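You operate a simulated robot arm through the tools that you are given. There is no shell and no other tool. Be economical: measure what you need, move in short steps, check, and stop when the job is done.

The job below is to be done with a simulated two-armed robot. You get a single attempt, and the scene is never put back.

TASK
Brush the fluff off the sofa arm, pack the brush in the red bag and zip it.
Fine: the arm by the garment rail, use the brush with the top grip; shut the lid, then one hand holds the bag still while the other runs the zip shut. Set down upright: brush with a top grip. What is to be rubbed or washed off counts as gone when no trace of it is left.
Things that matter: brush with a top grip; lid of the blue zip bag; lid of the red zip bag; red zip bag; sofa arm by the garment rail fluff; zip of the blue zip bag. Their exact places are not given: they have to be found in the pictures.

It is judged by the outcome, as a careful person would: the job done as asked, and still so three seconds after it is handed in. It fails if anything else is knocked over, pushed out of place, dropped, spilled or broken. A push-on lid holds only when it is set on centred and level and pressed home; a screw cap is set on level and turned clockwise until tight.

THE ROBOT
Two 6-joint arms with two-finger parallel grippers on one trunk, on a base that drives. Base frame: it is fixed to the floor where the robot stands at the start and does not move with it; the origin is under the middle of the robot, x ahead of it, y to its left, z up. Lengths are in mm, angles in degrees, forces in N, time in s.
The left shoulder is at the start at [60, 187, 872], the right one opposite. With the tool pointing down near the work surface each hand reaches from about 100 to 580 mm from the robot's upright axis, wherever it stands, measured 20 degrees to its own side. Places, roughly: lid of the blue zip bag [600, 200, 300]; lid of the red zip bag [600, -400, 600]; red zip bag [500, -400, 500]; red zip bag (22x15x12 cm) [500, -400, 500]; sofa arm by the garment rail fluff [200, -800, 600]; zip of the blue zip bag [400, 100, 300]. Payload 1.57 kg a hand.
Tool frame (each hand has its own): the origin (TCP) lies between the finger pads and is the grasp point; the fingertips stand 30 mm ahead of it; z points along the fingers, y is the line along which they close. The gripper opens to 110 mm. The fingers are 24 mm wide and 12 mm thick; the gripper's body (48 by 112 mm) begins 78 mm behind the TCP.
Orientation is told as [roll, pitch, yaw] about the base's x, y, z axes, in that order, counted from this pose: with the fingers straight down and closing along the base's y, the tool's x points along the base's -x, its y along +y and its z along -z.

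THE INTERFACE
- The arms move only by the tool send_rows. It takes "left_series", "right_series" or both (then of equal length, played together; a hand with none holds still); each is a list of rows, each an object of numbers (a shift or turn left out is 0, a gripper value left out holds the last): "dx", "dy", "dz": the shift along the tool's x, y, z in units of 150 mm (1.0 is 150 mm); "rx", "ry", "rz": the turn, a rotation vector about the tool's x, y, z in units of 45 degrees (1.0 is 45 degrees); "jaw": the opening in per cent of the stroke, from 0 (shut) to 100 (fully open). In form: [{"dx": .., "dy": .., "dz": .., "rx": .., "ry": .., "rz": .., "jaw": ..}, ...]. A call has 1 to 8 rows; each row is the pose to reach, as a shift and turn from the pose commanded when the call began, along the tool's axes at that moment. A call with a number of a shift or a turn outside -1 to 1 is refused whole. Each row takes 0.2 s and may step no farther than 50 mm and 8.6 degrees from the row before; otherwise, or with a gripper value out of range, the whole call is refused. A pose out of reach is approached as far as the arm can. The call stops where the force on the tool passes 90 N (or 10 N more than at its start, if that is more) or the arm is blocked; 0.2 s more then pass. Each finger travels about 153 mm/s and halts on what it meets, pressing with about 31 N; the grip force reading is that of the motor and also rises with nothing between the fingers. The clock runs only during rows and for 0.2 s after the last one: add rows that repeat a pose to give the fingers time. It gives the time, the measured TCP pose, the force on the tool (base axes), the opening and the grip force at its end, in the units of the frame above (readings bear some noise), with the torque about the TCP (base axes, N m) and any sound that the robot's microphone picked up.
- Cameras (640 x 400 px; columns grow to the right, rows downward): "scene" is now at [-6.3, -39.3, 1387.1]; the picture's right is [-0.59, -0.81, 0.00], its down [-0.71, 0.51, -0.48] and it looks along [0.39, -0.28, -0.88] (base axes); focal length 276 px, centre (320, 200). "left" rides on the left gripper at [70, -16, -141] in its tool frame; the picture's right is [0.23, 0.97, 0.00], its down [-0.86, 0.20, -0.48] and it looks along [-0.47, 0.11, 0.88] (tool axes); focal length 222 px, centre (320, 200). "right" rides on the right gripper at [70, 16, -141] in its tool frame; the picture's right is [-0.23, 0.97, 0.00], its down [-0.86, -0.20, -0.48] and it looks along [-0.47, -0.11, 0.88] (tool axes); focal length 222 px, centre (320, 200).
- snapshot(camera): a new picture of that camera. The clock stands still meanwhile.
- lift_body(by): slides the trunk up (or, below 0, down) by that many mm; the arms and the scene camera ride with it, the base frame stays. It gives what a move gives, with no picture.
- steer(legs): drives the robot by 1 to 6 legs, each [ahead, left, turn to the left] in mm, mm and degrees, along the robot's own axes; the way and the turn of a leg run together, so that a leg with both is an arc; at most 1500 mm and 180 degrees a leg. The arms and the cameras ride along, it lands a little off, and it stops where it bumps. It gives what a move gives.
- aim_head(pan, tilt): turns the head with the scene camera to pan (to the left, within 86 degrees either way) and tilt (down, from -29 to 69), counted from straight ahead of the robot. It gives what a move gives.
- locate(camera, pixels): for up to 12 pixels [column, row] of the newest picture of that camera ("zoom" is the newest enlarged one), the place [x, y, z] in the base frame of the surface seen there, good to about 2 mm, but the place of the scene camera against the robot may be out by one fixed shift of up to 12 mm in any direction. The clock stands still meanwhile.
- enlarge(camera, box): a new picture of the part [left, top, right, bottom] of that camera's present view, enlarged. The clock stands still meanwhile.
- job_done(): hands the job in; it is judged then, once.

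Keep the steps short. Do not move on a guess: measure, check each grasp and each placing, and mend mistakes. In all there are 80 turns and 62 pictures (those below and enlarged ones count). Leave the grippers open and the arms clear of the work at the hand-in unless told otherwise, and finish with a single line.

The tools are called after ">>>" as name(argument=value, ...) on one line, values as JSON. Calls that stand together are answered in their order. send_rows: Moves the arms, as the interface text tells. Its arguments: {"type":"object","properties":{"left_series":{"type":"array","items":{"type":"object","properties":{"dx":{"type":"number"},"dy":{"type":"number"},"dz":{"type":"number"},"rx":{"type":"number"},"ry":{"type":"number"},"rz":{"type":"number"},"jaw":{"type":"number"}}}},"right_series":{"type":"array","items":{"type":"object","properties":{"dx":{"type":"number"},"dy":{"type":"number"},"dz":{"type":"number"},"rx":{"type":"number"},"ry":{"type":"number"},"rz":{"type":"number"},"jaw":{"type":"number"}}}}},"required":[]} The other tools are called the same way: lift_body (by) slides the trunk up or down; steer (legs) drives the base; aim_head (pan, tilt) turns the head that bears the scene camera; snapshot (camera) takes a picture; locate (camera, pixels) gives the place of the surface under pixels of a picture; enlarge (camera, box) takes an enlarged picture of a part of a camera's view; job_done () hands the job in.

At the start:

```text
t: 0.0
left_position: [400.2, -69.2, 897.7]
left_tcp_rot: [0.0, -0.1, 0.0]
left_force: [-0.4, -0.3, 0.2]
left_torque: [-0.04, -0.02, -0.03]
left_finger_gap: 110.0
left_grip_force: 0.1
right_position: [347.7, -376.1, 964.5]
right_tcp_rot: [0.0, 0.1, 0.0]
right_force: [-0.2, -0.4, 0.1]
right_torque: [0.02, -0.01, 0.01]
right_finger_gap: 110.1
right_grip_force: 0.0
trunk travel left (down, up): [-500.0, 490.0]
robot x, y, heading: [0.7, 2.1, 0.4]
head pan, tilt: [-35.9, 61.1]
```

scene: 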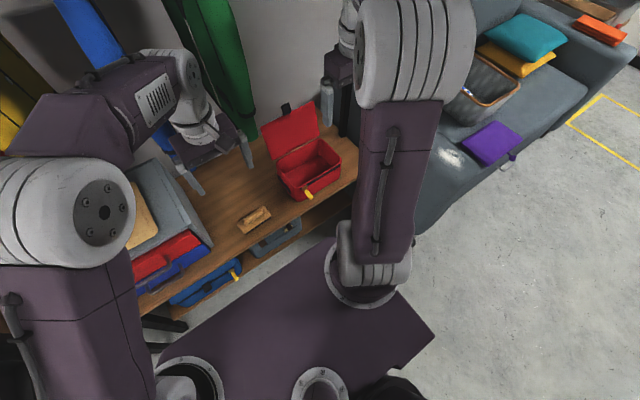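
right: 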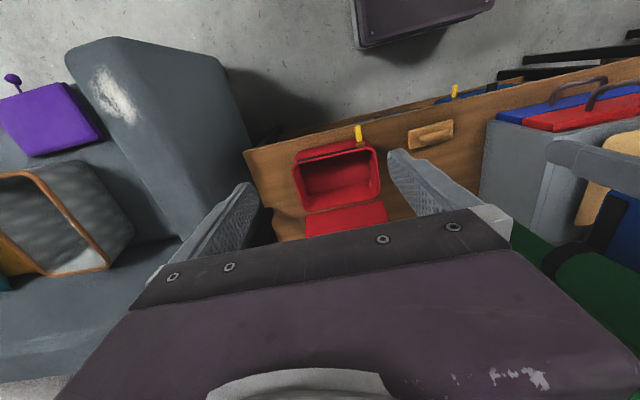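
left: 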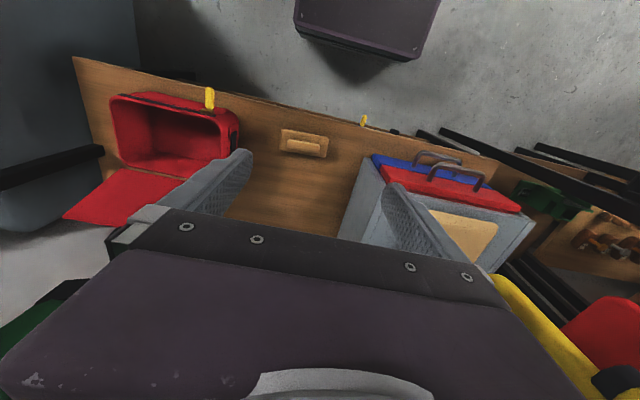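

I see the red bag open on the bench near (310,165), the brush near (255,219), and fluff on the sofa arm near (450,157). I'll enlarge these to measure them.

>>> enlarge(camera="scene", box=[220, 90, 380, 250])

>>> locate(camera="scene", pixels=[[240, 223], [268, 211], [254, 218], [309, 194], [282, 155], [322, 137], [341, 158], [297, 200], [340, 180], [450, 157], [440, 150], [460, 162]])

>>> locate(camera="right", pixels=[[409, 137], [452, 124], [430, 131], [430, 146], [95, 70], [130, 120], [110, 95], [70, 55], [150, 40], [215, 60], [180, 200], [358, 132]])

```text
2.50 times, centred on (300, 170) of scene
```

zoom: 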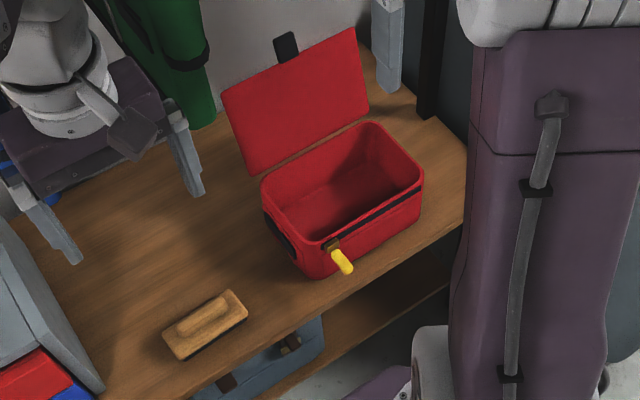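

```text
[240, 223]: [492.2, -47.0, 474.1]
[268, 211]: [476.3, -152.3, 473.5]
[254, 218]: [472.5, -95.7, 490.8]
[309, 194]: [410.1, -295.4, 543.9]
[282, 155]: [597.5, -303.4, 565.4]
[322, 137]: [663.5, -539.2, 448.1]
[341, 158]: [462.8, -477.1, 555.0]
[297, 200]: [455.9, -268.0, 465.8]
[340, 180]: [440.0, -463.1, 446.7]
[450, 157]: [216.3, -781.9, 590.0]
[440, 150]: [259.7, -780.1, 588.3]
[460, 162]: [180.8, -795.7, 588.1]
```

```text
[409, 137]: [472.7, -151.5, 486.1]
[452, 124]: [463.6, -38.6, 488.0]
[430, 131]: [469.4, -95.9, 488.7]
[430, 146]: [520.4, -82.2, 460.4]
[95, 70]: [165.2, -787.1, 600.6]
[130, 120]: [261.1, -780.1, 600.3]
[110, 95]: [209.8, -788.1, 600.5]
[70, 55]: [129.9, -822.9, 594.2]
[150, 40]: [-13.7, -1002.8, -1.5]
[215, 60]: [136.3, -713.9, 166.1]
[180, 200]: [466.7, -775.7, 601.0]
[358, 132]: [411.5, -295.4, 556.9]
```

Next I'll measure the brush, bench, bag rim and fluff outline from the right hand camera.

>>> enlarge(camera="right", box=[280, 70, 480, 240])

>>> enlarge(camera="right", box=[40, 20, 280, 170])

>>> locate(camera="right", pixels=[[416, 137], [446, 127], [410, 128], [452, 120], [455, 136], [411, 149], [300, 158], [372, 146], [380, 195], [304, 210], [310, 235], [385, 210]])

```text
2.35 times, centred on (380, 155) of right
```

zoom: 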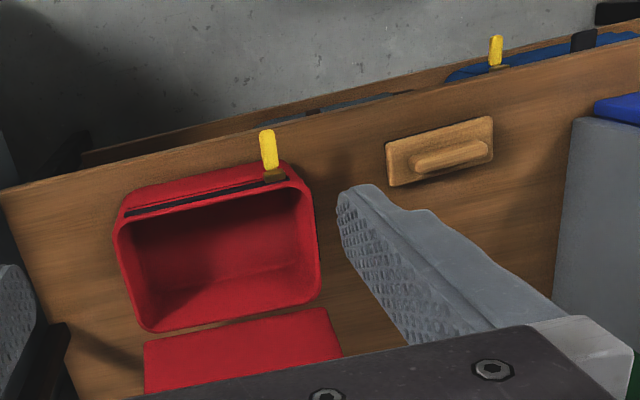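

```text
2.67 times, centred on (160, 95) of right
```

zoom: 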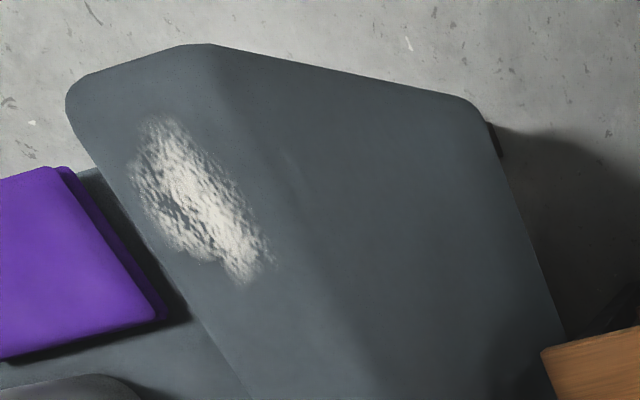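

```text
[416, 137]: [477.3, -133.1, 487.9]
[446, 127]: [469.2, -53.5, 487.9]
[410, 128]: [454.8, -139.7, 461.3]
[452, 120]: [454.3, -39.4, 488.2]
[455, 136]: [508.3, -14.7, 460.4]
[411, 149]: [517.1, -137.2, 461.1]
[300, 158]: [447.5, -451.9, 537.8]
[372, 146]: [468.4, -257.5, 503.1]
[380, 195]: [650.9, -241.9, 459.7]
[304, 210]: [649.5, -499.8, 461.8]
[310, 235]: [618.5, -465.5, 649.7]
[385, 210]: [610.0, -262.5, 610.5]
```

Locating the brush's grip and base corners, the fluff outline, and the bag puller and lid edges.

>>> locate(camera="right", pixels=[[421, 140], [446, 133], [435.7, 136.7], [426, 138], [410, 131], [418, 127], [452, 121], [432, 126], [357, 138], [361, 145], [363, 149], [312, 159]])

>>> locate(camera="zoom", pixels=[[165, 120], [135, 165], [150, 220], [240, 285], [272, 255], [215, 150], [210, 48], [80, 90], [470, 100], [350, 330], [240, 390], [330, 200]])

>>> locate(camera="left", pixels=[[290, 133], [325, 141], [303, 146], [303, 135], [283, 150], [210, 98], [210, 107], [125, 97], [235, 120], [112, 100], [120, 172], [210, 165]])

```text
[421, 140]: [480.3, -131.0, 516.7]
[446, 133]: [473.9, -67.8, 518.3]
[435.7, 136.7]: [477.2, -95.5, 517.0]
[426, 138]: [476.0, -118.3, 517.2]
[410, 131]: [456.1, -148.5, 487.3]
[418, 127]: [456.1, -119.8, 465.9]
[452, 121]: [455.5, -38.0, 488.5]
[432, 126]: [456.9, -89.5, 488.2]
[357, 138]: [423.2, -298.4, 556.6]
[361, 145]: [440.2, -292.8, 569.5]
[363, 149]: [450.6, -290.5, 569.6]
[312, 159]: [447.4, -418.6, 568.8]
```

```text
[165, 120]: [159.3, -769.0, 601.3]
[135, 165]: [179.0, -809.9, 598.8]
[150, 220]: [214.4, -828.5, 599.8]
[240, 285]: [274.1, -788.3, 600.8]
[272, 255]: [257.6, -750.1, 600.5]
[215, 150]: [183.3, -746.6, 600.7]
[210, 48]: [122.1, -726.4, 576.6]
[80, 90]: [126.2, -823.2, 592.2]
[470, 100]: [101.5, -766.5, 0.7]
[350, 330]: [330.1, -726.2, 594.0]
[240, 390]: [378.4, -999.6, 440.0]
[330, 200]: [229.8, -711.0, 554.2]
```

```text
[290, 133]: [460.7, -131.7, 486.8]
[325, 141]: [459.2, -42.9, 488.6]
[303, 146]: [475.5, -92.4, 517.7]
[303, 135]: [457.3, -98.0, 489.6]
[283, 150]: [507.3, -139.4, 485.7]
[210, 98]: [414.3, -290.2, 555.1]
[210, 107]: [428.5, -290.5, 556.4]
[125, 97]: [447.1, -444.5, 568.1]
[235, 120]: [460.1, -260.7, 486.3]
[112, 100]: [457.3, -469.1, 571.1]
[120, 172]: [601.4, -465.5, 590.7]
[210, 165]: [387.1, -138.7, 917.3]
```

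Bench top is at z≈460. The brush is aligned with y: base centre about (480,-95), base top 488, grip top 517. I'll move the left hand back out of the way while the right hand goes toward the brush, turning to yaw −90.

>>> send_rows(left_series=[{"dx": 0.15, "dy": 0.2}, {"dx": 0.3, "dy": 0.4}, {"dx": 0.45, "dy": 0.55}, {"dx": 0.6, "dy": 0.7}, {"dx": 0.7, "dy": 0.8}, {"dx": 0.8, "dy": 0.9}, {"dx": 0.9, "dy": 1.0}], right_series=[{"rz": 0.15, "dx": -0.05, "dy": 0.1}, {"rz": 0.3, "dx": -0.1, "dy": 0.2}, {"rz": 0.45, "dx": -0.2, "dy": 0.35}, {"rz": 0.6, "dx": -0.3, "dy": 0.5}, {"rz": 0.75, "dx": -0.4, "dy": 0.65}, {"rz": 0.9, "dx": -0.45, "dy": 0.8}, {"rz": 1.0, "dx": -0.5, "dy": 0.95}])

```text
t: 1.6
left_position: [266.1, 81.8, 897.1]
left_tcp_rot: [0.0, 0.0, 0.0]
left_force: [-0.5, 0.9, 0.1]
left_torque: [-0.02, -0.03, 0.01]
left_finger_gap: 109.9
left_grip_force: 0.0
right_position: [423.5, -233.2, 965.1]
right_tcp_rot: [0.0, -0.1, -45.1]
right_force: [-0.1, 0.1, 0.4]
right_torque: [0.02, 0.01, 0.02]
right_finger_gap: 109.7
right_grip_force: 0.0
trunk travel left (down, up): [-500.0, 490.0]
robot x, y, heading: [-1.7, 0.4, -0.1]
head pan, tilt: [-35.9, 61.1]
```

>>> send_rows(right_series=[{"rz": 0.17, "dx": 0.066, "dy": 0.151, "dz": 0.15}, {"rz": 0.34, "dx": 0.132, "dy": 0.302, "dz": 0.3}, {"rz": 0.51, "dx": 0.198, "dy": 0.453, "dz": 0.45}, {"rz": 0.68, "dx": 0.264, "dy": 0.604, "dz": 0.6}, {"rz": 0.85, "dx": 0.33, "dy": 0.755, "dz": 0.75}, {"rz": 1.0, "dx": 0.396, "dy": 0.905, "dz": 0.9}])

>>> snapshot(camera="right")

```text
t: 3.0
left_position: [266.0, 81.3, 897.8]
left_tcp_rot: [-0.1, 0.0, 0.0]
left_force: [0.2, -0.3, 0.5]
left_torque: [0.0, 0.03, -0.03]
left_finger_gap: 109.7
left_grip_force: 0.0
right_position: [477.3, -94.3, 831.2]
right_tcp_rot: [0.0, 0.1, -90.2]
right_force: [-0.1, 1.7, -0.3]
right_torque: [0.02, 0.0, -0.04]
right_finger_gap: 110.1
right_grip_force: 0.0
trunk travel left (down, up): [-500.0, 490.0]
robot x, y, heading: [-0.7, 2.0, 0.1]
head pan, tilt: [-35.9, 61.1]
```

```text
55 pictures are left
```

right: 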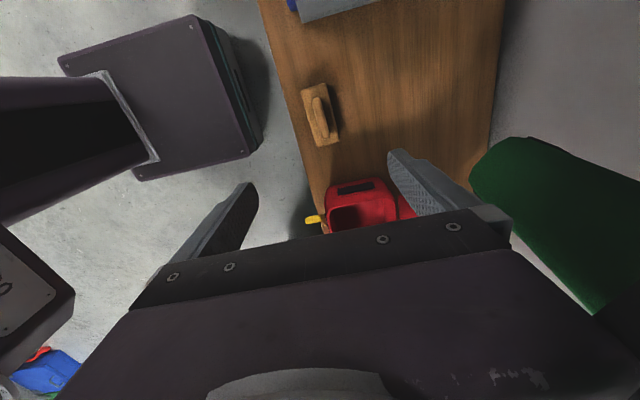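

>>> locate(camera="right", pixels=[[318, 99], [321, 135], [319, 118], [302, 92], [326, 84], [340, 139], [317, 145], [480, 180], [530, 138], [350, 10], [338, 210], [405, 215]])

>>> enlarge(camera="right", box=[280, 70, 360, 150])

```text
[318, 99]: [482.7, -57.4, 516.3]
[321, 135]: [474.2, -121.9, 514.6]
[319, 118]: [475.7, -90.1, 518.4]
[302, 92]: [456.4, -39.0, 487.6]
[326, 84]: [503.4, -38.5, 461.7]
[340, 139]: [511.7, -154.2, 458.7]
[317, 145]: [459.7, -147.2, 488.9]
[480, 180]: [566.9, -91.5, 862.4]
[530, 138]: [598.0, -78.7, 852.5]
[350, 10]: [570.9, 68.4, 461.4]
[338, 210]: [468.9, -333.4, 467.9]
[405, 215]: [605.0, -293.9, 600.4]
```

```text
5.00 times, centred on (320, 110) of right
```

zoom: 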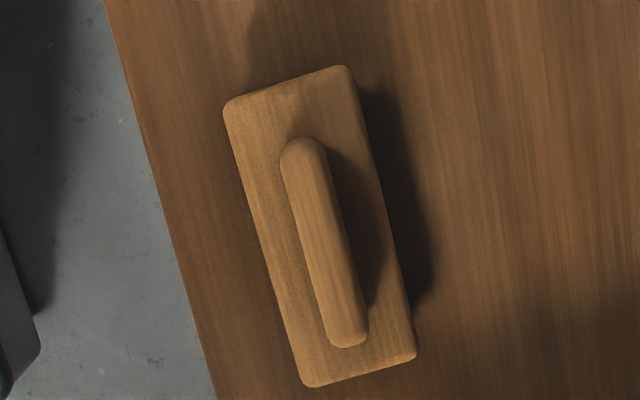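

>>> locate(camera="zoom", pixels=[[300, 240], [320, 240], [338, 240], [226, 112], [345, 72], [410, 352], [308, 380], [310, 150], [348, 335], [306, 260], [260, 240]])

>>> send_rows(right_series=[{"dz": 0.3, "jaw": 65}, {"dz": 0.6}, {"dz": 0.9}, {"dz": 1.0}])

```text
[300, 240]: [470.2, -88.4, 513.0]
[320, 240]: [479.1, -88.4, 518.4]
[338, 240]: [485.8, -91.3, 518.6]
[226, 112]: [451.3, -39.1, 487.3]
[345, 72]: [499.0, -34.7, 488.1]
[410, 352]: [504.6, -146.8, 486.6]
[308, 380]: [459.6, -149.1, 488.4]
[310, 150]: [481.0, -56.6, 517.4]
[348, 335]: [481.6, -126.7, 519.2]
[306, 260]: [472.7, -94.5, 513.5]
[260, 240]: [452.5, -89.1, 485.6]
```

```text
t: 4.0
left_position: [265.8, 82.4, 897.7]
left_tcp_rot: [-0.1, -0.1, 0.0]
left_force: [0.2, 0.2, -0.6]
left_torque: [0.0, -0.01, -0.03]
left_finger_gap: 110.2
left_grip_force: 0.1
right_position: [477.3, -97.0, 681.5]
right_tcp_rot: [0.1, -0.1, -90.0]
right_force: [0.2, -0.4, -0.4]
right_torque: [0.02, 0.0, 0.0]
right_finger_gap: 71.8
right_grip_force: 0.0
trunk travel left (down, up): [-500.0, 490.0]
robot x, y, heading: [0.8, 0.5, 0.1]
head pan, tilt: [-35.9, 61.1]
```

>>> send_rows(right_series=[{"dz": 0.3, "dx": 0.02, "rz": -0.078}, {"dz": 0.6, "dx": 0.02, "rz": -0.078}, {"dz": 0.9, "dx": 0.02, "rz": -0.078}, {"dz": 0.96, "dx": 0.02, "rz": -0.078}])

>>> snapshot(camera="right")

```text
t: 5.0
left_position: [265.5, 81.1, 898.3]
left_tcp_rot: [-0.2, -0.2, 0.0]
left_force: [-0.9, 0.1, -0.1]
left_torque: [0.03, 0.0, 0.0]
left_finger_gap: 110.2
left_grip_force: 0.2
right_position: [478.1, -94.1, 536.0]
right_tcp_rot: [0.0, 0.0, -86.5]
right_force: [-0.6, 0.3, 0.3]
right_torque: [0.02, 0.0, 0.02]
right_finger_gap: 71.4
right_grip_force: 0.1
trunk travel left (down, up): [-500.0, 490.0]
robot x, y, heading: [-2.8, 1.9, 0.2]
head pan, tilt: [-35.9, 61.1]
```

```text
53 pictures are left
```

right: 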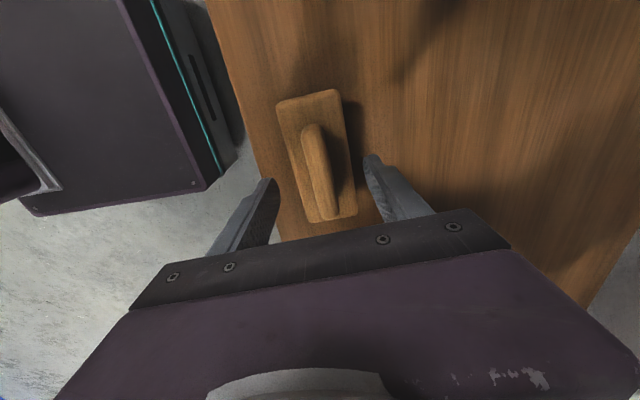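

TCP projects to about (321,178), on the grip's middle. Down 14 mm and close.

>>> send_rows(right_series=[{"dz": 0.09}, {"dz": 0.09, "jaw": 0}, {"dz": 0.09, "jaw": 0}, {"dz": 0.09, "jaw": 0}])

>>> send_rows(right_series=[{"dz": -0.2}, {"dz": -0.4}, {"dz": -0.6}, {"dz": -0.6}])

>>> snapshot(camera="right")

```text
t: 6.0
left_position: [265.1, 79.8, 898.7]
left_tcp_rot: [0.1, -0.1, 0.0]
left_force: [0.1, -1.0, 0.6]
left_torque: [-0.01, 0.0, 0.02]
left_finger_gap: 110.1
left_grip_force: 0.0
right_position: [477.4, -93.3, 523.6]
right_tcp_rot: [0.1, 0.0, -86.5]
right_force: [-0.7, 0.5, -0.4]
right_torque: [0.0, 0.0, -0.03]
right_finger_gap: 17.2
right_grip_force: 30.9
trunk travel left (down, up): [-500.0, 490.0]
robot x, y, heading: [3.3, 2.8, -0.1]
head pan, tilt: [-35.9, 61.1]
```

```text
t: 7.0
left_position: [265.8, 82.3, 898.3]
left_tcp_rot: [0.0, 0.0, -0.1]
left_force: [-0.7, -0.2, 0.0]
left_torque: [0.01, 0.0, 0.03]
left_finger_gap: 110.1
left_grip_force: 0.0
right_position: [477.0, -94.3, 612.4]
right_tcp_rot: [0.0, 0.1, -86.6]
right_force: [-0.2, 0.1, -0.9]
right_torque: [-0.02, 0.02, 0.0]
right_finger_gap: 17.5
right_grip_force: 31.0
trunk travel left (down, up): [-500.0, 490.0]
robot x, y, heading: [-2.1, -2.1, 0.1]
head pan, tilt: [-35.9, 61.1]
```

```text
52 pictures are left
```

right: 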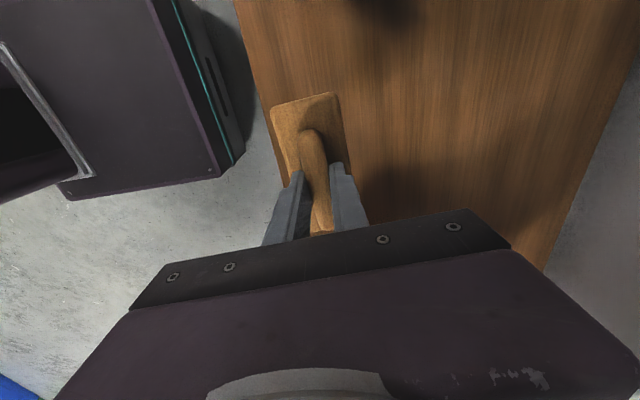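

Brush is held. I'll check how big the robot base is (purple box with teal stripe) before driving.

>>> locate(camera="right", pixels=[[212, 170], [70, 195], [165, 10], [240, 155], [238, 10], [270, 110], [285, 190], [545, 265], [110, 60], [225, 50]])

>>> send_rows(right_series=[{"dz": -0.3}, {"dz": -0.6}, {"dz": -0.8, "dx": -0.1, "dy": -0.1}, {"dz": -1.0, "dx": -0.3, "dy": -0.25}, {"dz": -1.0, "dx": -0.5, "dy": -0.45}, {"dz": -1.0, "dx": -0.7, "dy": -0.65}, {"dz": -1.0, "dx": -0.9, "dy": -0.85}])

>>> aim_head(pan=-75, tilt=50)

>>> snapshot(camera="scene")

```text
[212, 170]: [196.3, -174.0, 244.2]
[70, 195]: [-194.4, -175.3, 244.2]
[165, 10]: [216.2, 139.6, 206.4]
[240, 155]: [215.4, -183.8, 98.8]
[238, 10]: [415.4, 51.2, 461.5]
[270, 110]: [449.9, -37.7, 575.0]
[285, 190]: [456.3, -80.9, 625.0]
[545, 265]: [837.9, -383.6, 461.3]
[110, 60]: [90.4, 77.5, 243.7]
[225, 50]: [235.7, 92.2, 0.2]
```

```text
t: 8.1
left_position: [264.6, 80.6, 898.9]
left_tcp_rot: [0.0, -0.1, -0.1]
left_force: [0.4, -0.7, -0.7]
left_torque: [0.04, -0.01, -0.01]
left_finger_gap: 110.0
left_grip_force: 0.1
right_position: [424.9, -141.3, 753.8]
right_tcp_rot: [-2.2, -0.2, -86.2]
right_force: [-1.7, 0.8, -5.3]
right_torque: [-0.04, 0.08, 0.03]
right_finger_gap: 17.3
right_grip_force: 30.7
trunk travel left (down, up): [-500.0, 490.0]
robot x, y, heading: [-1.2, 1.3, 0.1]
head pan, tilt: [-35.9, 61.1]
stopped in row 5 (right hand): the force on the tool passed its limit at 94 N (the readings are from after the stop); the commanded pose is now the measured one
```

```text
t: 9.1
left_position: [265.0, 80.8, 898.0]
left_tcp_rot: [0.0, -0.1, 0.0]
left_force: [0.0, -0.7, -0.3]
left_torque: [-0.02, 0.02, -0.01]
left_finger_gap: 110.1
left_grip_force: 0.1
right_position: [426.4, -142.5, 753.8]
right_tcp_rot: [-2.1, -0.1, -86.2]
right_force: [0.6, -0.4, -2.6]
right_torque: [0.03, 0.06, -0.01]
right_finger_gap: 17.1
right_grip_force: 31.3
trunk travel left (down, up): [-500.0, 490.0]
robot x, y, heading: [-2.2, 0.1, -0.0]
head pan, tilt: [-75.0, 50.0]
```

```text
51 pictures are left
```

scene: 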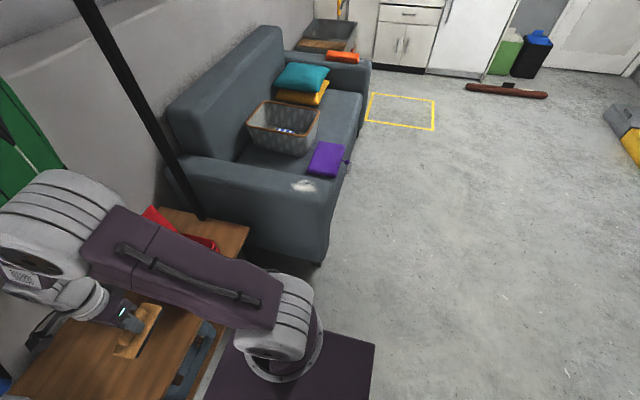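

The hand stopped at 94 N. I need to know what touched: locating the elbow and the garment next to it.

>>> aim_head(pan=-25, tilt=35)

>>> snapshot(camera="scene")

>>> snapshot(camera="left")

```text
t: 10.3
left_position: [265.4, 81.0, 899.3]
left_tcp_rot: [0.0, -0.1, -0.1]
left_force: [-1.4, -0.1, 0.3]
left_torque: [0.01, 0.02, 0.0]
left_finger_gap: 109.8
left_grip_force: 0.1
right_position: [425.6, -141.4, 754.2]
right_tcp_rot: [-2.1, -0.1, -86.2]
right_force: [0.3, -0.2, -2.3]
right_torque: [0.03, 0.05, -0.02]
right_finger_gap: 17.1
right_grip_force: 31.2
trunk travel left (down, up): [-500.0, 490.0]
robot x, y, heading: [-0.0, -2.7, -0.0]
head pan, tilt: [-25.0, 35.0]
```

```text
50 pictures are left
```

scene: 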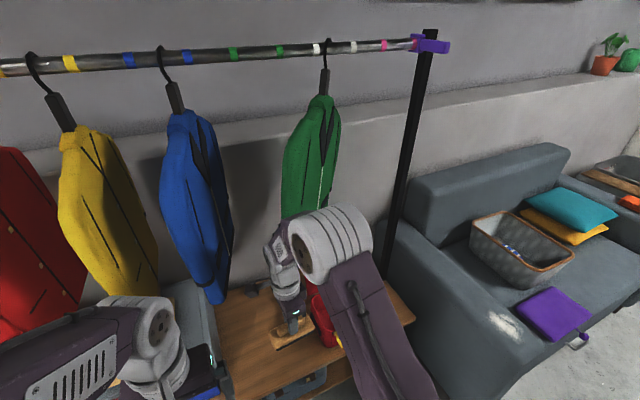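

```text
49 pictures are left
```

left: 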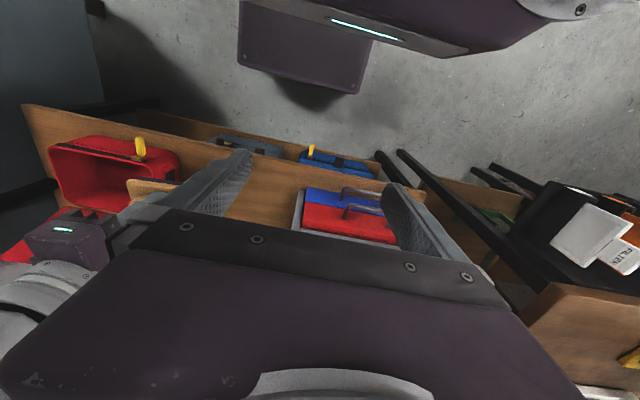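

>>> locate(camera="scene", pixels=[[335, 225], [310, 240], [275, 250], [310, 190], [300, 150], [325, 205], [200, 250], [425, 150], [285, 330]])

>>> enlarge(camera="scene", box=[220, 160, 400, 360])

```text
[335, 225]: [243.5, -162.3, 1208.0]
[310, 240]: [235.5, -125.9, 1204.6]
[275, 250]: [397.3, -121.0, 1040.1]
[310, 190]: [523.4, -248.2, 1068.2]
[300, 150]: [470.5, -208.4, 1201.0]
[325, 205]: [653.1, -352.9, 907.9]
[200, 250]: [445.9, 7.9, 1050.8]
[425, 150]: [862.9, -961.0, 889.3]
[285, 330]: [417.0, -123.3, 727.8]
```

```text
2.00 times, centred on (310, 260) of scene
```

zoom: 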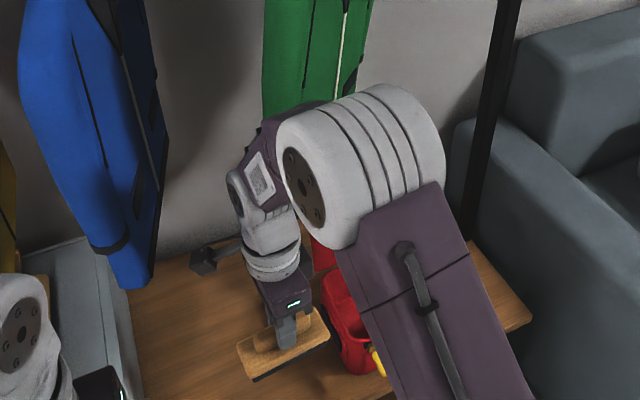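

The forearm likely brushed the hanging green jacket (near edge at about x 470, y −208). I'll retract straight toward −x, away from it, and level the hand.

>>> send_rows(right_series=[{"dy": -0.1, "rx": -0.02}, {"dy": -0.25, "rx": -0.047}, {"dy": -0.4, "rx": -0.047}, {"dy": -0.6, "rx": -0.047}, {"dy": -0.8, "rx": -0.047}])

>>> snapshot(camera="scene")

```text
t: 11.5
left_position: [265.3, 80.5, 898.2]
left_tcp_rot: [-0.1, 0.0, 0.0]
left_force: [0.9, 1.1, -0.1]
left_torque: [0.0, -0.02, -0.01]
left_finger_gap: 109.9
left_grip_force: 0.2
right_position: [306.3, -150.5, 757.9]
right_tcp_rot: [0.2, -0.1, -86.2]
right_force: [-0.7, -1.2, -1.1]
right_torque: [0.0, -0.01, 0.01]
right_finger_gap: 17.3
right_grip_force: 31.1
trunk travel left (down, up): [-500.0, 490.0]
robot x, y, heading: [-0.5, -1.7, 0.2]
head pan, tilt: [-25.0, 35.0]
```

```text
47 pictures are left
```

scene: 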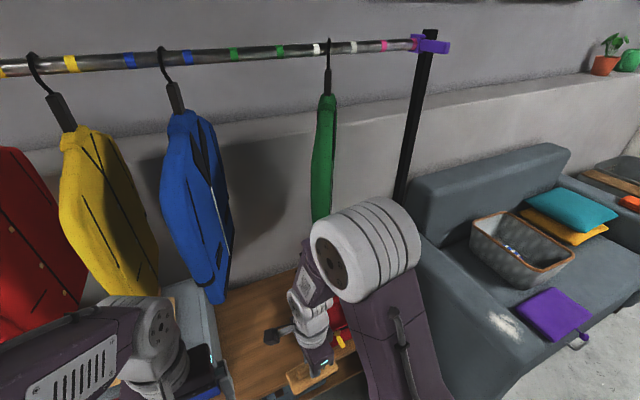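

The jacket just hangs and swings on its hanger; I'll recheck it. Now drive right 370 mm and turn right 60° to face the sofa arm.

>>> steer(legs=[[-20, -370, 0], [0, 0, -60]])

>>> aim_head(pan=20, tilt=40)

>>> snapshot(camera="scene")

>>> snapshot(camera="right")

```text
t: 16.5
left_position: [185.3, -552.5, 898.2]
left_tcp_rot: [0.0, -0.2, -59.9]
left_force: [0.5, -0.2, -0.6]
left_torque: [0.0, 0.02, 0.01]
left_finger_gap: 109.9
left_grip_force: 0.2
right_position: [2.6, -703.9, 758.1]
right_tcp_rot: [0.0, -0.1, -146.1]
right_force: [-1.1, 0.3, -1.3]
right_torque: [-0.01, 0.01, 0.01]
right_finger_gap: 17.3
right_grip_force: 30.9
trunk travel left (down, up): [-500.0, 490.0]
robot x, y, heading: [-21.2, -362.1, -60.1]
head pan, tilt: [-25.0, 35.0]
```

```text
t: 17.6
left_position: [184.1, -551.5, 898.1]
left_tcp_rot: [0.0, -0.1, -60.0]
left_force: [0.1, -0.8, 0.2]
left_torque: [-0.02, 0.04, 0.06]
left_finger_gap: 109.9
left_grip_force: 0.0
right_position: [4.2, -702.8, 758.1]
right_tcp_rot: [0.0, -0.2, -146.1]
right_force: [-0.4, -0.6, -1.2]
right_torque: [0.02, 0.0, -0.05]
right_finger_gap: 17.2
right_grip_force: 31.1
trunk travel left (down, up): [-500.0, 490.0]
robot x, y, heading: [-17.5, -359.1, -59.8]
head pan, tilt: [20.0, 40.0]
```

```text
46 pictures are left
```

scene: 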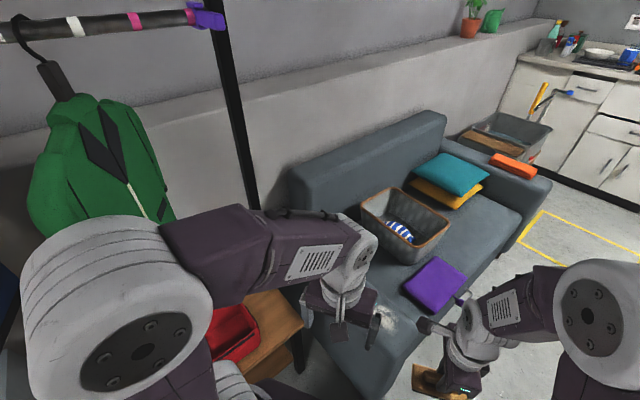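

```text
45 pictures are left
```

right: 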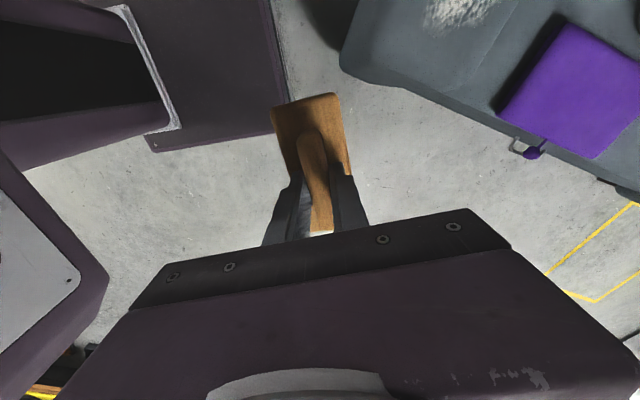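

The left hand moves back out of the way while the right turns the brush so its long side lies across the arm and heads above the fluff's front end.

>>> send_rows(left_series=[{"dx": 0.07, "dy": 0.1}, {"dx": 0.14, "dy": 0.2}, {"dx": 0.21, "dy": 0.3}, {"dx": 0.28, "dy": 0.4}, {"dx": 0.35, "dy": 0.5}, {"dx": 0.42, "dy": 0.6}], right_series=[{"rz": -0.16, "dx": 0.05, "dy": 0.1}, {"rz": -0.33, "dx": 0.1, "dy": 0.2}, {"rz": -0.5, "dx": 0.15, "dy": 0.3}, {"rz": -0.67, "dx": 0.2, "dy": 0.4}, {"rz": -0.84, "dx": 0.25, "dy": 0.5}, {"rz": -1.0, "dx": 0.3, "dy": 0.6}])

```text
t: 19.0
left_position: [234.2, -475.9, 886.4]
left_tcp_rot: [0.0, 0.1, -60.0]
left_force: [-0.1, 0.1, -0.4]
left_torque: [0.02, -0.02, 0.02]
left_finger_gap: 110.2
left_grip_force: 0.0
left hand out of reach, approached as far as the arm can: row 5, 6
right_position: [93.5, -753.3, 756.2]
right_tcp_rot: [-0.1, 0.0, -101.0]
right_force: [0.5, -0.1, -1.3]
right_torque: [-0.02, 0.02, 0.02]
right_finger_gap: 17.5
right_grip_force: 30.9
trunk travel left (down, up): [-500.0, 490.0]
robot x, y, heading: [-19.6, -359.5, -59.7]
head pan, tilt: [20.0, 40.0]
```

>>> send_rows(right_series=[{"rz": -0.08, "dx": -0.05, "dy": 0.13, "dz": 0}, {"rz": -0.16, "dx": -0.1, "dy": 0.27, "dz": 0.1}, {"rz": -0.244, "dx": -0.153, "dy": 0.4, "dz": 0.3}, {"rz": -0.244, "dx": -0.153, "dy": 0.4, "dz": 0.44}])

>>> snapshot(camera="right")

>>> snapshot(camera="left")

```text
t: 20.0
left_position: [233.9, -476.0, 887.5]
left_tcp_rot: [0.0, 0.0, -59.9]
left_force: [-0.1, 0.2, 0.4]
left_torque: [-0.03, 0.0, -0.02]
left_finger_gap: 109.8
left_grip_force: 0.1
right_position: [147.1, -786.1, 691.9]
right_tcp_rot: [0.0, -0.1, -90.1]
right_force: [-0.2, 0.0, -1.2]
right_torque: [0.03, -0.02, 0.04]
right_finger_gap: 17.0
right_grip_force: 31.3
trunk travel left (down, up): [-500.0, 490.0]
robot x, y, heading: [-17.8, -362.4, -59.9]
head pan, tilt: [20.0, 40.0]
```

```text
44 pictures are left
```

right: 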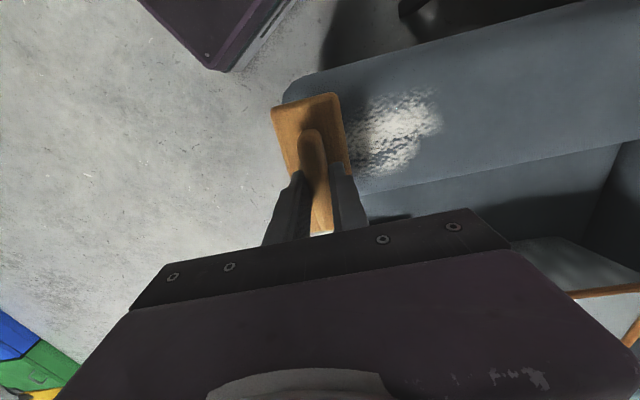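

```text
43 pictures are left
```

left: 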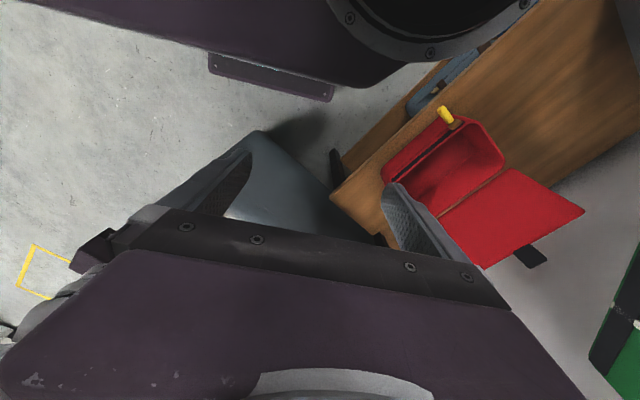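

The brush hovers at the fluff's front end. Lowering to light contact.

>>> send_rows(right_series=[{"dz": 0.1}, {"dz": 0.16}, {"dz": 0.185}, {"dz": 0.2}])

```text
t: 21.0
left_position: [233.8, -475.4, 887.1]
left_tcp_rot: [0.0, 0.1, -60.0]
left_force: [-0.3, 0.4, 0.0]
left_torque: [0.02, 0.0, 0.01]
left_finger_gap: 110.0
left_grip_force: 0.0
right_position: [145.0, -787.6, 662.0]
right_tcp_rot: [-0.1, -0.1, -90.3]
right_force: [-0.2, -0.6, 0.0]
right_torque: [0.07, 0.04, 0.01]
right_finger_gap: 17.3
right_grip_force: 31.1
trunk travel left (down, up): [-500.0, 490.0]
robot x, y, heading: [-21.0, -363.7, -60.1]
head pan, tilt: [20.0, 40.0]
```

>>> send_rows(right_series=[{"dz": 0.015}, {"dz": 0.03}, {"dz": 0.03}])

```text
t: 21.8
left_position: [231.6, -475.0, 888.7]
left_tcp_rot: [0.0, -0.1, -59.8]
left_force: [0.7, 0.8, 0.4]
left_torque: [0.0, 0.01, 0.01]
left_finger_gap: 110.0
left_grip_force: 0.0
right_position: [146.0, -787.3, 659.5]
right_tcp_rot: [0.1, -0.3, -90.3]
right_force: [-5.3, -3.6, 30.5]
right_torque: [-0.1, 0.24, 0.02]
right_finger_gap: 17.6
right_grip_force: 30.4
trunk travel left (down, up): [-500.0, 490.0]
robot x, y, heading: [-22.1, -363.9, -59.8]
head pan, tilt: [20.0, 40.0]
```

Contact, 30 N. Ease off a little and sweep along +x over the whole fluff.

>>> send_rows(right_series=[{"dy": 0.125, "dz": -0.012}, {"dy": 0.25, "dz": -0.012}, {"dy": 0.375, "dz": -0.012}, {"dy": 0.5, "dz": -0.012}, {"dy": 0.625, "dz": -0.012}, {"dy": 0.75, "dz": -0.012}, {"dy": 0.875, "dz": -0.012}, {"dy": 1.0, "dz": -0.012}])

>>> snapshot(camera="right")

```text
t: 23.6
left_position: [232.1, -475.3, 888.5]
left_tcp_rot: [0.0, -0.1, -59.9]
left_force: [0.4, 0.0, -1.0]
left_torque: [0.02, 0.01, 0.03]
left_finger_gap: 110.0
left_grip_force: 0.0
right_position: [297.2, -788.4, 659.5]
right_tcp_rot: [0.0, -0.1, -90.2]
right_force: [-4.1, -0.1, 6.5]
right_torque: [0.17, 0.08, 0.06]
right_finger_gap: 17.3
right_grip_force: 31.1
trunk travel left (down, up): [-500.0, 490.0]
robot x, y, heading: [-20.3, -365.5, -60.0]
head pan, tilt: [20.0, 40.0]
```

```text
42 pictures are left
```

right: 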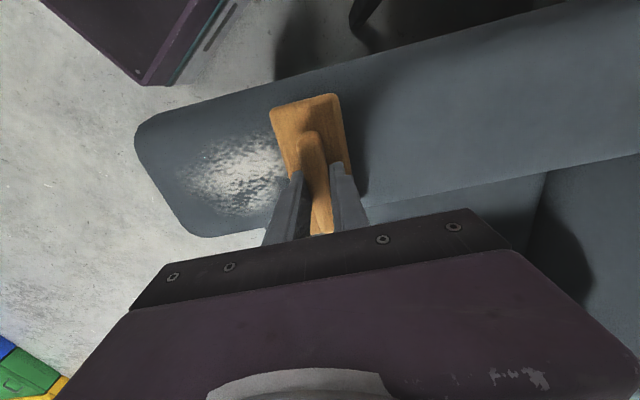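

The fluff is visibly thinner. More strokes, back and forth, slightly firmer.

>>> send_rows(right_series=[{"dy": -0.25, "dz": 0.008}, {"dy": -0.5, "dz": 0.008}, {"dy": -0.75, "dz": 0.008}, {"dy": -0.99, "dz": 0.008}, {"dy": -0.75, "dz": 0.008}, {"dy": -0.5, "dz": 0.008}, {"dy": -0.25, "dz": 0.008}, {"dy": 0, "dz": 0.008}])

>>> snapshot(camera="right")

```text
t: 25.4
left_position: [231.7, -474.5, 887.9]
left_tcp_rot: [-0.1, 0.1, -59.9]
left_force: [-0.1, -0.3, 0.1]
left_torque: [0.0, 0.02, -0.01]
left_finger_gap: 110.1
left_grip_force: 0.0
right_position: [292.9, -786.4, 659.7]
right_tcp_rot: [-0.2, 0.0, -90.2]
right_force: [-3.4, 0.2, 4.2]
right_torque: [-0.34, 0.06, -0.22]
right_finger_gap: 17.1
right_grip_force: 31.1
trunk travel left (down, up): [-500.0, 490.0]
robot x, y, heading: [-22.4, -365.0, -60.1]
head pan, tilt: [20.0, 40.0]
```

```text
41 pictures are left
```

right: 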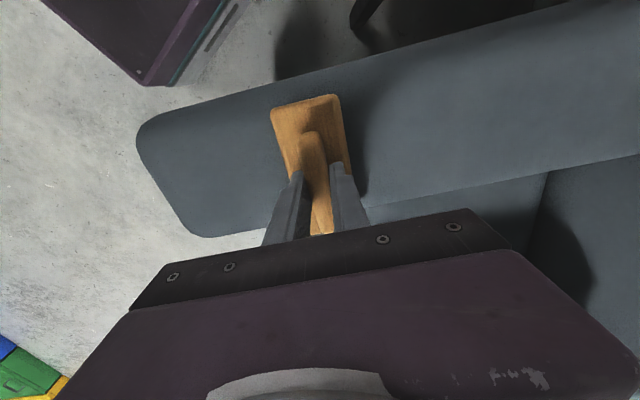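

It looks clean. I'll lift and check for faint traces, including under the brush.

>>> send_rows(right_series=[{"dz": -0.2}, {"dz": -0.4, "dx": 0.1}, {"dz": -0.6, "dx": 0.4}, {"dz": -0.8, "dx": 0.7}])

>>> enlarge(camera="right", box=[130, 60, 450, 260])

>>> snapshot(camera="scene")

```text
refused: row 3 steps farther than a row can; nothing moved
```

```text
2.00 times, centred on (290, 160) of right
```

zoom: 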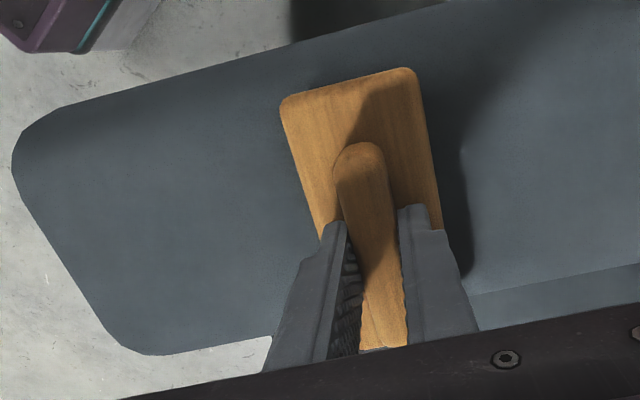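

```text
39 pictures are left
```

scene: 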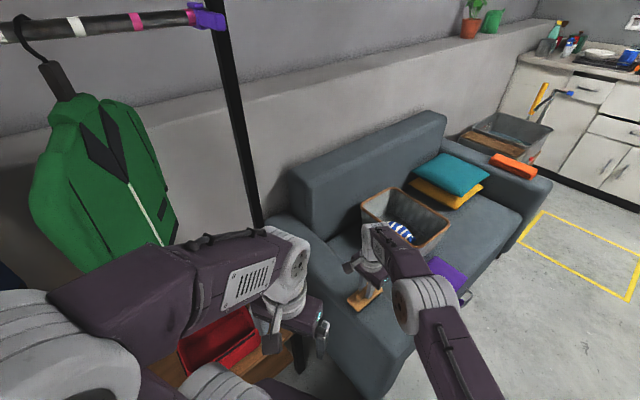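

Clean. One extra double pass for safety, then lift.

>>> send_rows(right_series=[{"dy": -0.25, "dz": 0.003}, {"dy": -0.5, "dz": 0.003}, {"dy": -0.75, "dz": 0.003}, {"dy": -0.99, "dz": 0.003}, {"dy": -0.75, "dz": 0.003}, {"dy": -0.5, "dz": 0.003}, {"dy": -0.25, "dz": 0.003}, {"dy": 0, "dz": 0.003}])

>>> send_rows(right_series=[{"dz": -0.2}, {"dz": -0.4}, {"dz": -0.6, "dx": 0.2}, {"dz": -0.75, "dx": 0.4}, {"dz": -0.75, "dx": 0.65}])

>>> enlarge(camera="scene", box=[280, 220, 480, 390])

>>> snapshot(camera="right")

```text
t: 27.2
left_position: [231.2, -474.6, 888.9]
left_tcp_rot: [0.1, -0.2, -59.9]
left_force: [-0.5, -0.2, -0.8]
left_torque: [-0.01, -0.02, 0.04]
left_finger_gap: 109.9
left_grip_force: 0.2
right_position: [295.0, -787.5, 658.6]
right_tcp_rot: [0.0, -0.2, -90.2]
right_force: [-13.7, -0.5, 21.8]
right_torque: [-0.41, 0.43, -0.16]
right_finger_gap: 17.5
right_grip_force: 31.1
trunk travel left (down, up): [-500.0, 490.0]
robot x, y, heading: [-16.8, -360.2, -59.9]
head pan, tilt: [20.0, 40.0]
```

```text
t: 28.4
left_position: [234.1, -473.4, 888.8]
left_tcp_rot: [-0.1, 0.1, -59.8]
left_force: [-0.6, 0.5, -0.7]
left_torque: [-0.02, -0.04, 0.02]
left_finger_gap: 110.1
left_grip_force: 0.1
right_position: [297.5, -688.7, 768.4]
right_tcp_rot: [-0.1, -0.2, -90.2]
right_force: [0.3, 0.1, -1.1]
right_torque: [-0.01, 0.0, -0.01]
right_finger_gap: 17.4
right_grip_force: 31.1
trunk travel left (down, up): [-500.0, 490.0]
robot x, y, heading: [-22.0, -362.7, -59.8]
head pan, tilt: [20.0, 40.0]
```

```text
2.35 times, centred on (380, 305) of scene
```

zoom: 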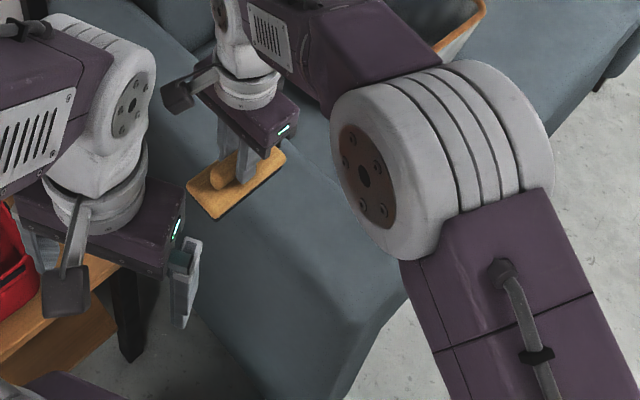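

```text
37 pictures are left
```

right: 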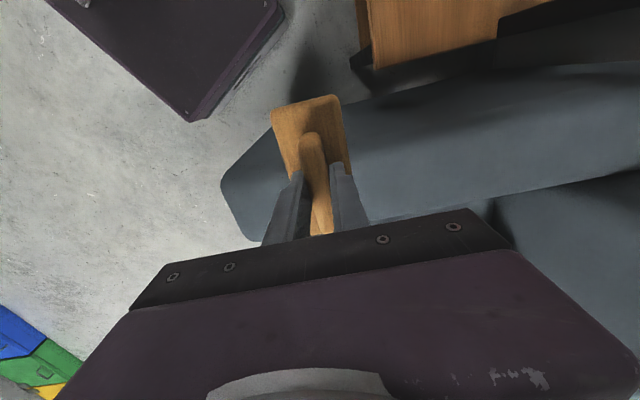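

The arm is clean. Now retract the right hand, turning it, before driving to the bag.

>>> send_rows(right_series=[{"dy": -0.225, "rz": 0.167}, {"dy": -0.45, "rz": 0.334}, {"dy": -0.675, "rz": 0.5}, {"dy": -0.9, "rz": 0.667}])

>>> send_rows(right_series=[{"dx": -0.11, "dy": -0.2, "rz": 0.167}, {"dx": -0.22, "dy": -0.4, "rz": 0.334}, {"dx": -0.33, "dy": -0.6, "rz": 0.5}, {"dx": -0.43, "dy": -0.79, "rz": 0.667}])

>>> steer(legs=[[0, 0, 60]])

>>> aim_head(pan=15, tilt=35)

>>> snapshot(camera="scene")

```text
t: 29.4
left_position: [233.6, -475.3, 888.4]
left_tcp_rot: [0.0, 0.1, -59.8]
left_force: [0.7, -0.7, 0.0]
left_torque: [0.01, -0.01, -0.02]
left_finger_gap: 109.8
left_grip_force: 0.0
right_position: [161.4, -688.8, 769.3]
right_tcp_rot: [0.0, 0.0, -120.3]
right_force: [1.4, -0.7, -1.8]
right_torque: [0.02, -0.01, -0.02]
right_finger_gap: 17.3
right_grip_force: 31.1
trunk travel left (down, up): [-500.0, 490.0]
robot x, y, heading: [-16.5, -365.8, -59.7]
head pan, tilt: [20.0, 40.0]
```

```text
t: 30.4
left_position: [233.8, -475.5, 887.4]
left_tcp_rot: [0.0, 0.1, -59.9]
left_force: [-0.4, -0.4, 0.9]
left_torque: [0.0, -0.03, -0.02]
left_finger_gap: 109.9
left_grip_force: 0.1
right_position: [26.8, -685.6, 770.5]
right_tcp_rot: [0.1, 0.0, -150.3]
right_force: [-0.7, -1.2, -0.8]
right_torque: [0.01, 0.01, -0.01]
right_finger_gap: 17.4
right_grip_force: 30.9
trunk travel left (down, up): [-500.0, 490.0]
robot x, y, heading: [-23.9, -361.7, -59.9]
head pan, tilt: [20.0, 40.0]
```

```text
t: 33.4
left_position: [207.9, -205.3, 887.5]
left_tcp_rot: [-0.1, 0.1, -1.0]
left_force: [0.3, -0.3, -0.2]
left_torque: [0.0, 0.01, 0.0]
left_finger_gap: 109.8
left_grip_force: 0.1
right_position: [281.0, -490.2, 770.7]
right_tcp_rot: [0.1, 0.0, -91.3]
right_force: [0.9, 0.7, -0.2]
right_torque: [0.01, -0.01, 0.0]
right_finger_gap: 17.5
right_grip_force: 30.8
trunk travel left (down, up): [-500.0, 490.0]
robot x, y, heading: [-17.3, -365.7, -0.9]
head pan, tilt: [20.0, 40.0]
```

```text
t: 34.1
left_position: [207.7, -205.5, 889.5]
left_tcp_rot: [0.0, 0.1, -0.9]
left_force: [-0.3, 0.7, 0.1]
left_torque: [0.01, -0.04, -0.01]
left_finger_gap: 109.9
left_grip_force: 0.1
right_position: [281.8, -490.0, 771.8]
right_tcp_rot: [0.0, -0.1, -91.3]
right_force: [-0.4, 0.2, -1.7]
right_torque: [0.0, 0.04, 0.0]
right_finger_gap: 17.2
right_grip_force: 31.3
trunk travel left (down, up): [-500.0, 490.0]
robot x, y, heading: [-19.4, -362.3, -1.1]
head pan, tilt: [15.0, 35.0]
```

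```text
36 pictures are left
```

scene: 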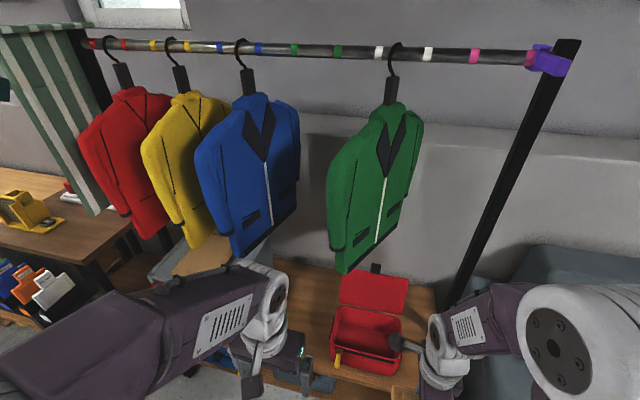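

The rail has colour marks; I need to know whether my touch slid the green jacket. Measuring the jacket and marks now.

>>> locate(camera="scene", pixels=[[391, 62], [293, 50], [338, 51], [380, 52], [428, 54], [340, 262], [378, 238], [415, 145], [385, 150], [335, 190], [240, 48], [220, 230]])

>>> enlarge(camera="scene", box=[280, 30, 440, 290])

```text
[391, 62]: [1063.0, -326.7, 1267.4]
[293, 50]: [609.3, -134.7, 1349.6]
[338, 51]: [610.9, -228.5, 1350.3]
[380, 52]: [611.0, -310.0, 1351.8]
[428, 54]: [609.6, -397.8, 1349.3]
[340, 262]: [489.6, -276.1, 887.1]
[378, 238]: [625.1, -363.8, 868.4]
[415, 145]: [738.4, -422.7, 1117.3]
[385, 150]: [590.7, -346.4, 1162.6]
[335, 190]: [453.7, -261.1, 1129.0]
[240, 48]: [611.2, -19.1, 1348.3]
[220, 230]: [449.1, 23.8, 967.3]
```

```text
1.54 times, centred on (360, 160) of scene
```

zoom: 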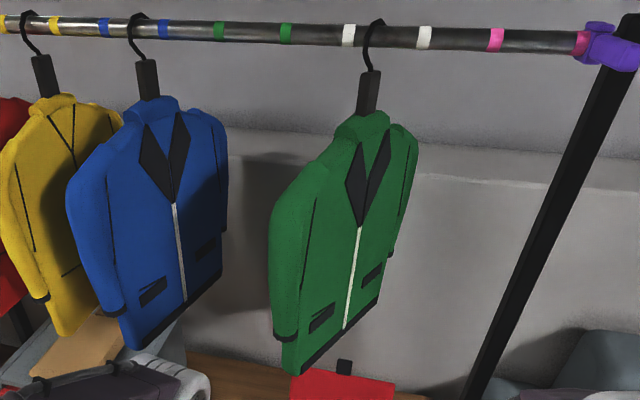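

The green jacket's hook is now at y≈−332 (white marks); the others hang between their own marks, and before the bump it hung nearer y≈−180 (green marks). It must go back. I'll measure the hanger neck for a grasp.

>>> locate(camera="zoom", pixels=[[369, 75], [368, 90], [366, 108], [361, 90], [377, 90], [362, 118], [148, 75], [148, 90], [380, 118], [340, 140], [400, 130], [290, 185]])

>>> enlarge(camera="scene", box=[340, 35, 450, 125])

```text
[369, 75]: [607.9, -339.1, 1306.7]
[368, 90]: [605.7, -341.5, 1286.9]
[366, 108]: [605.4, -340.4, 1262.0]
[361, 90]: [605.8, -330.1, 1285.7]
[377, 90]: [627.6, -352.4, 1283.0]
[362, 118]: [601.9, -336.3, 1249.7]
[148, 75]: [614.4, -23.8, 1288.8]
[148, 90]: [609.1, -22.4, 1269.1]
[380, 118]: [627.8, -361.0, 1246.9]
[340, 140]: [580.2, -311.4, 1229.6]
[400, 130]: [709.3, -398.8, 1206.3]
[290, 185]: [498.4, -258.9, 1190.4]
```

```text
4.44 times, centred on (395, 80) of scene
```

zoom: 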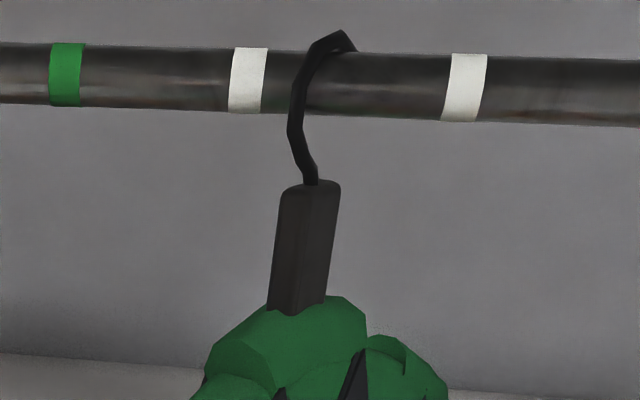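

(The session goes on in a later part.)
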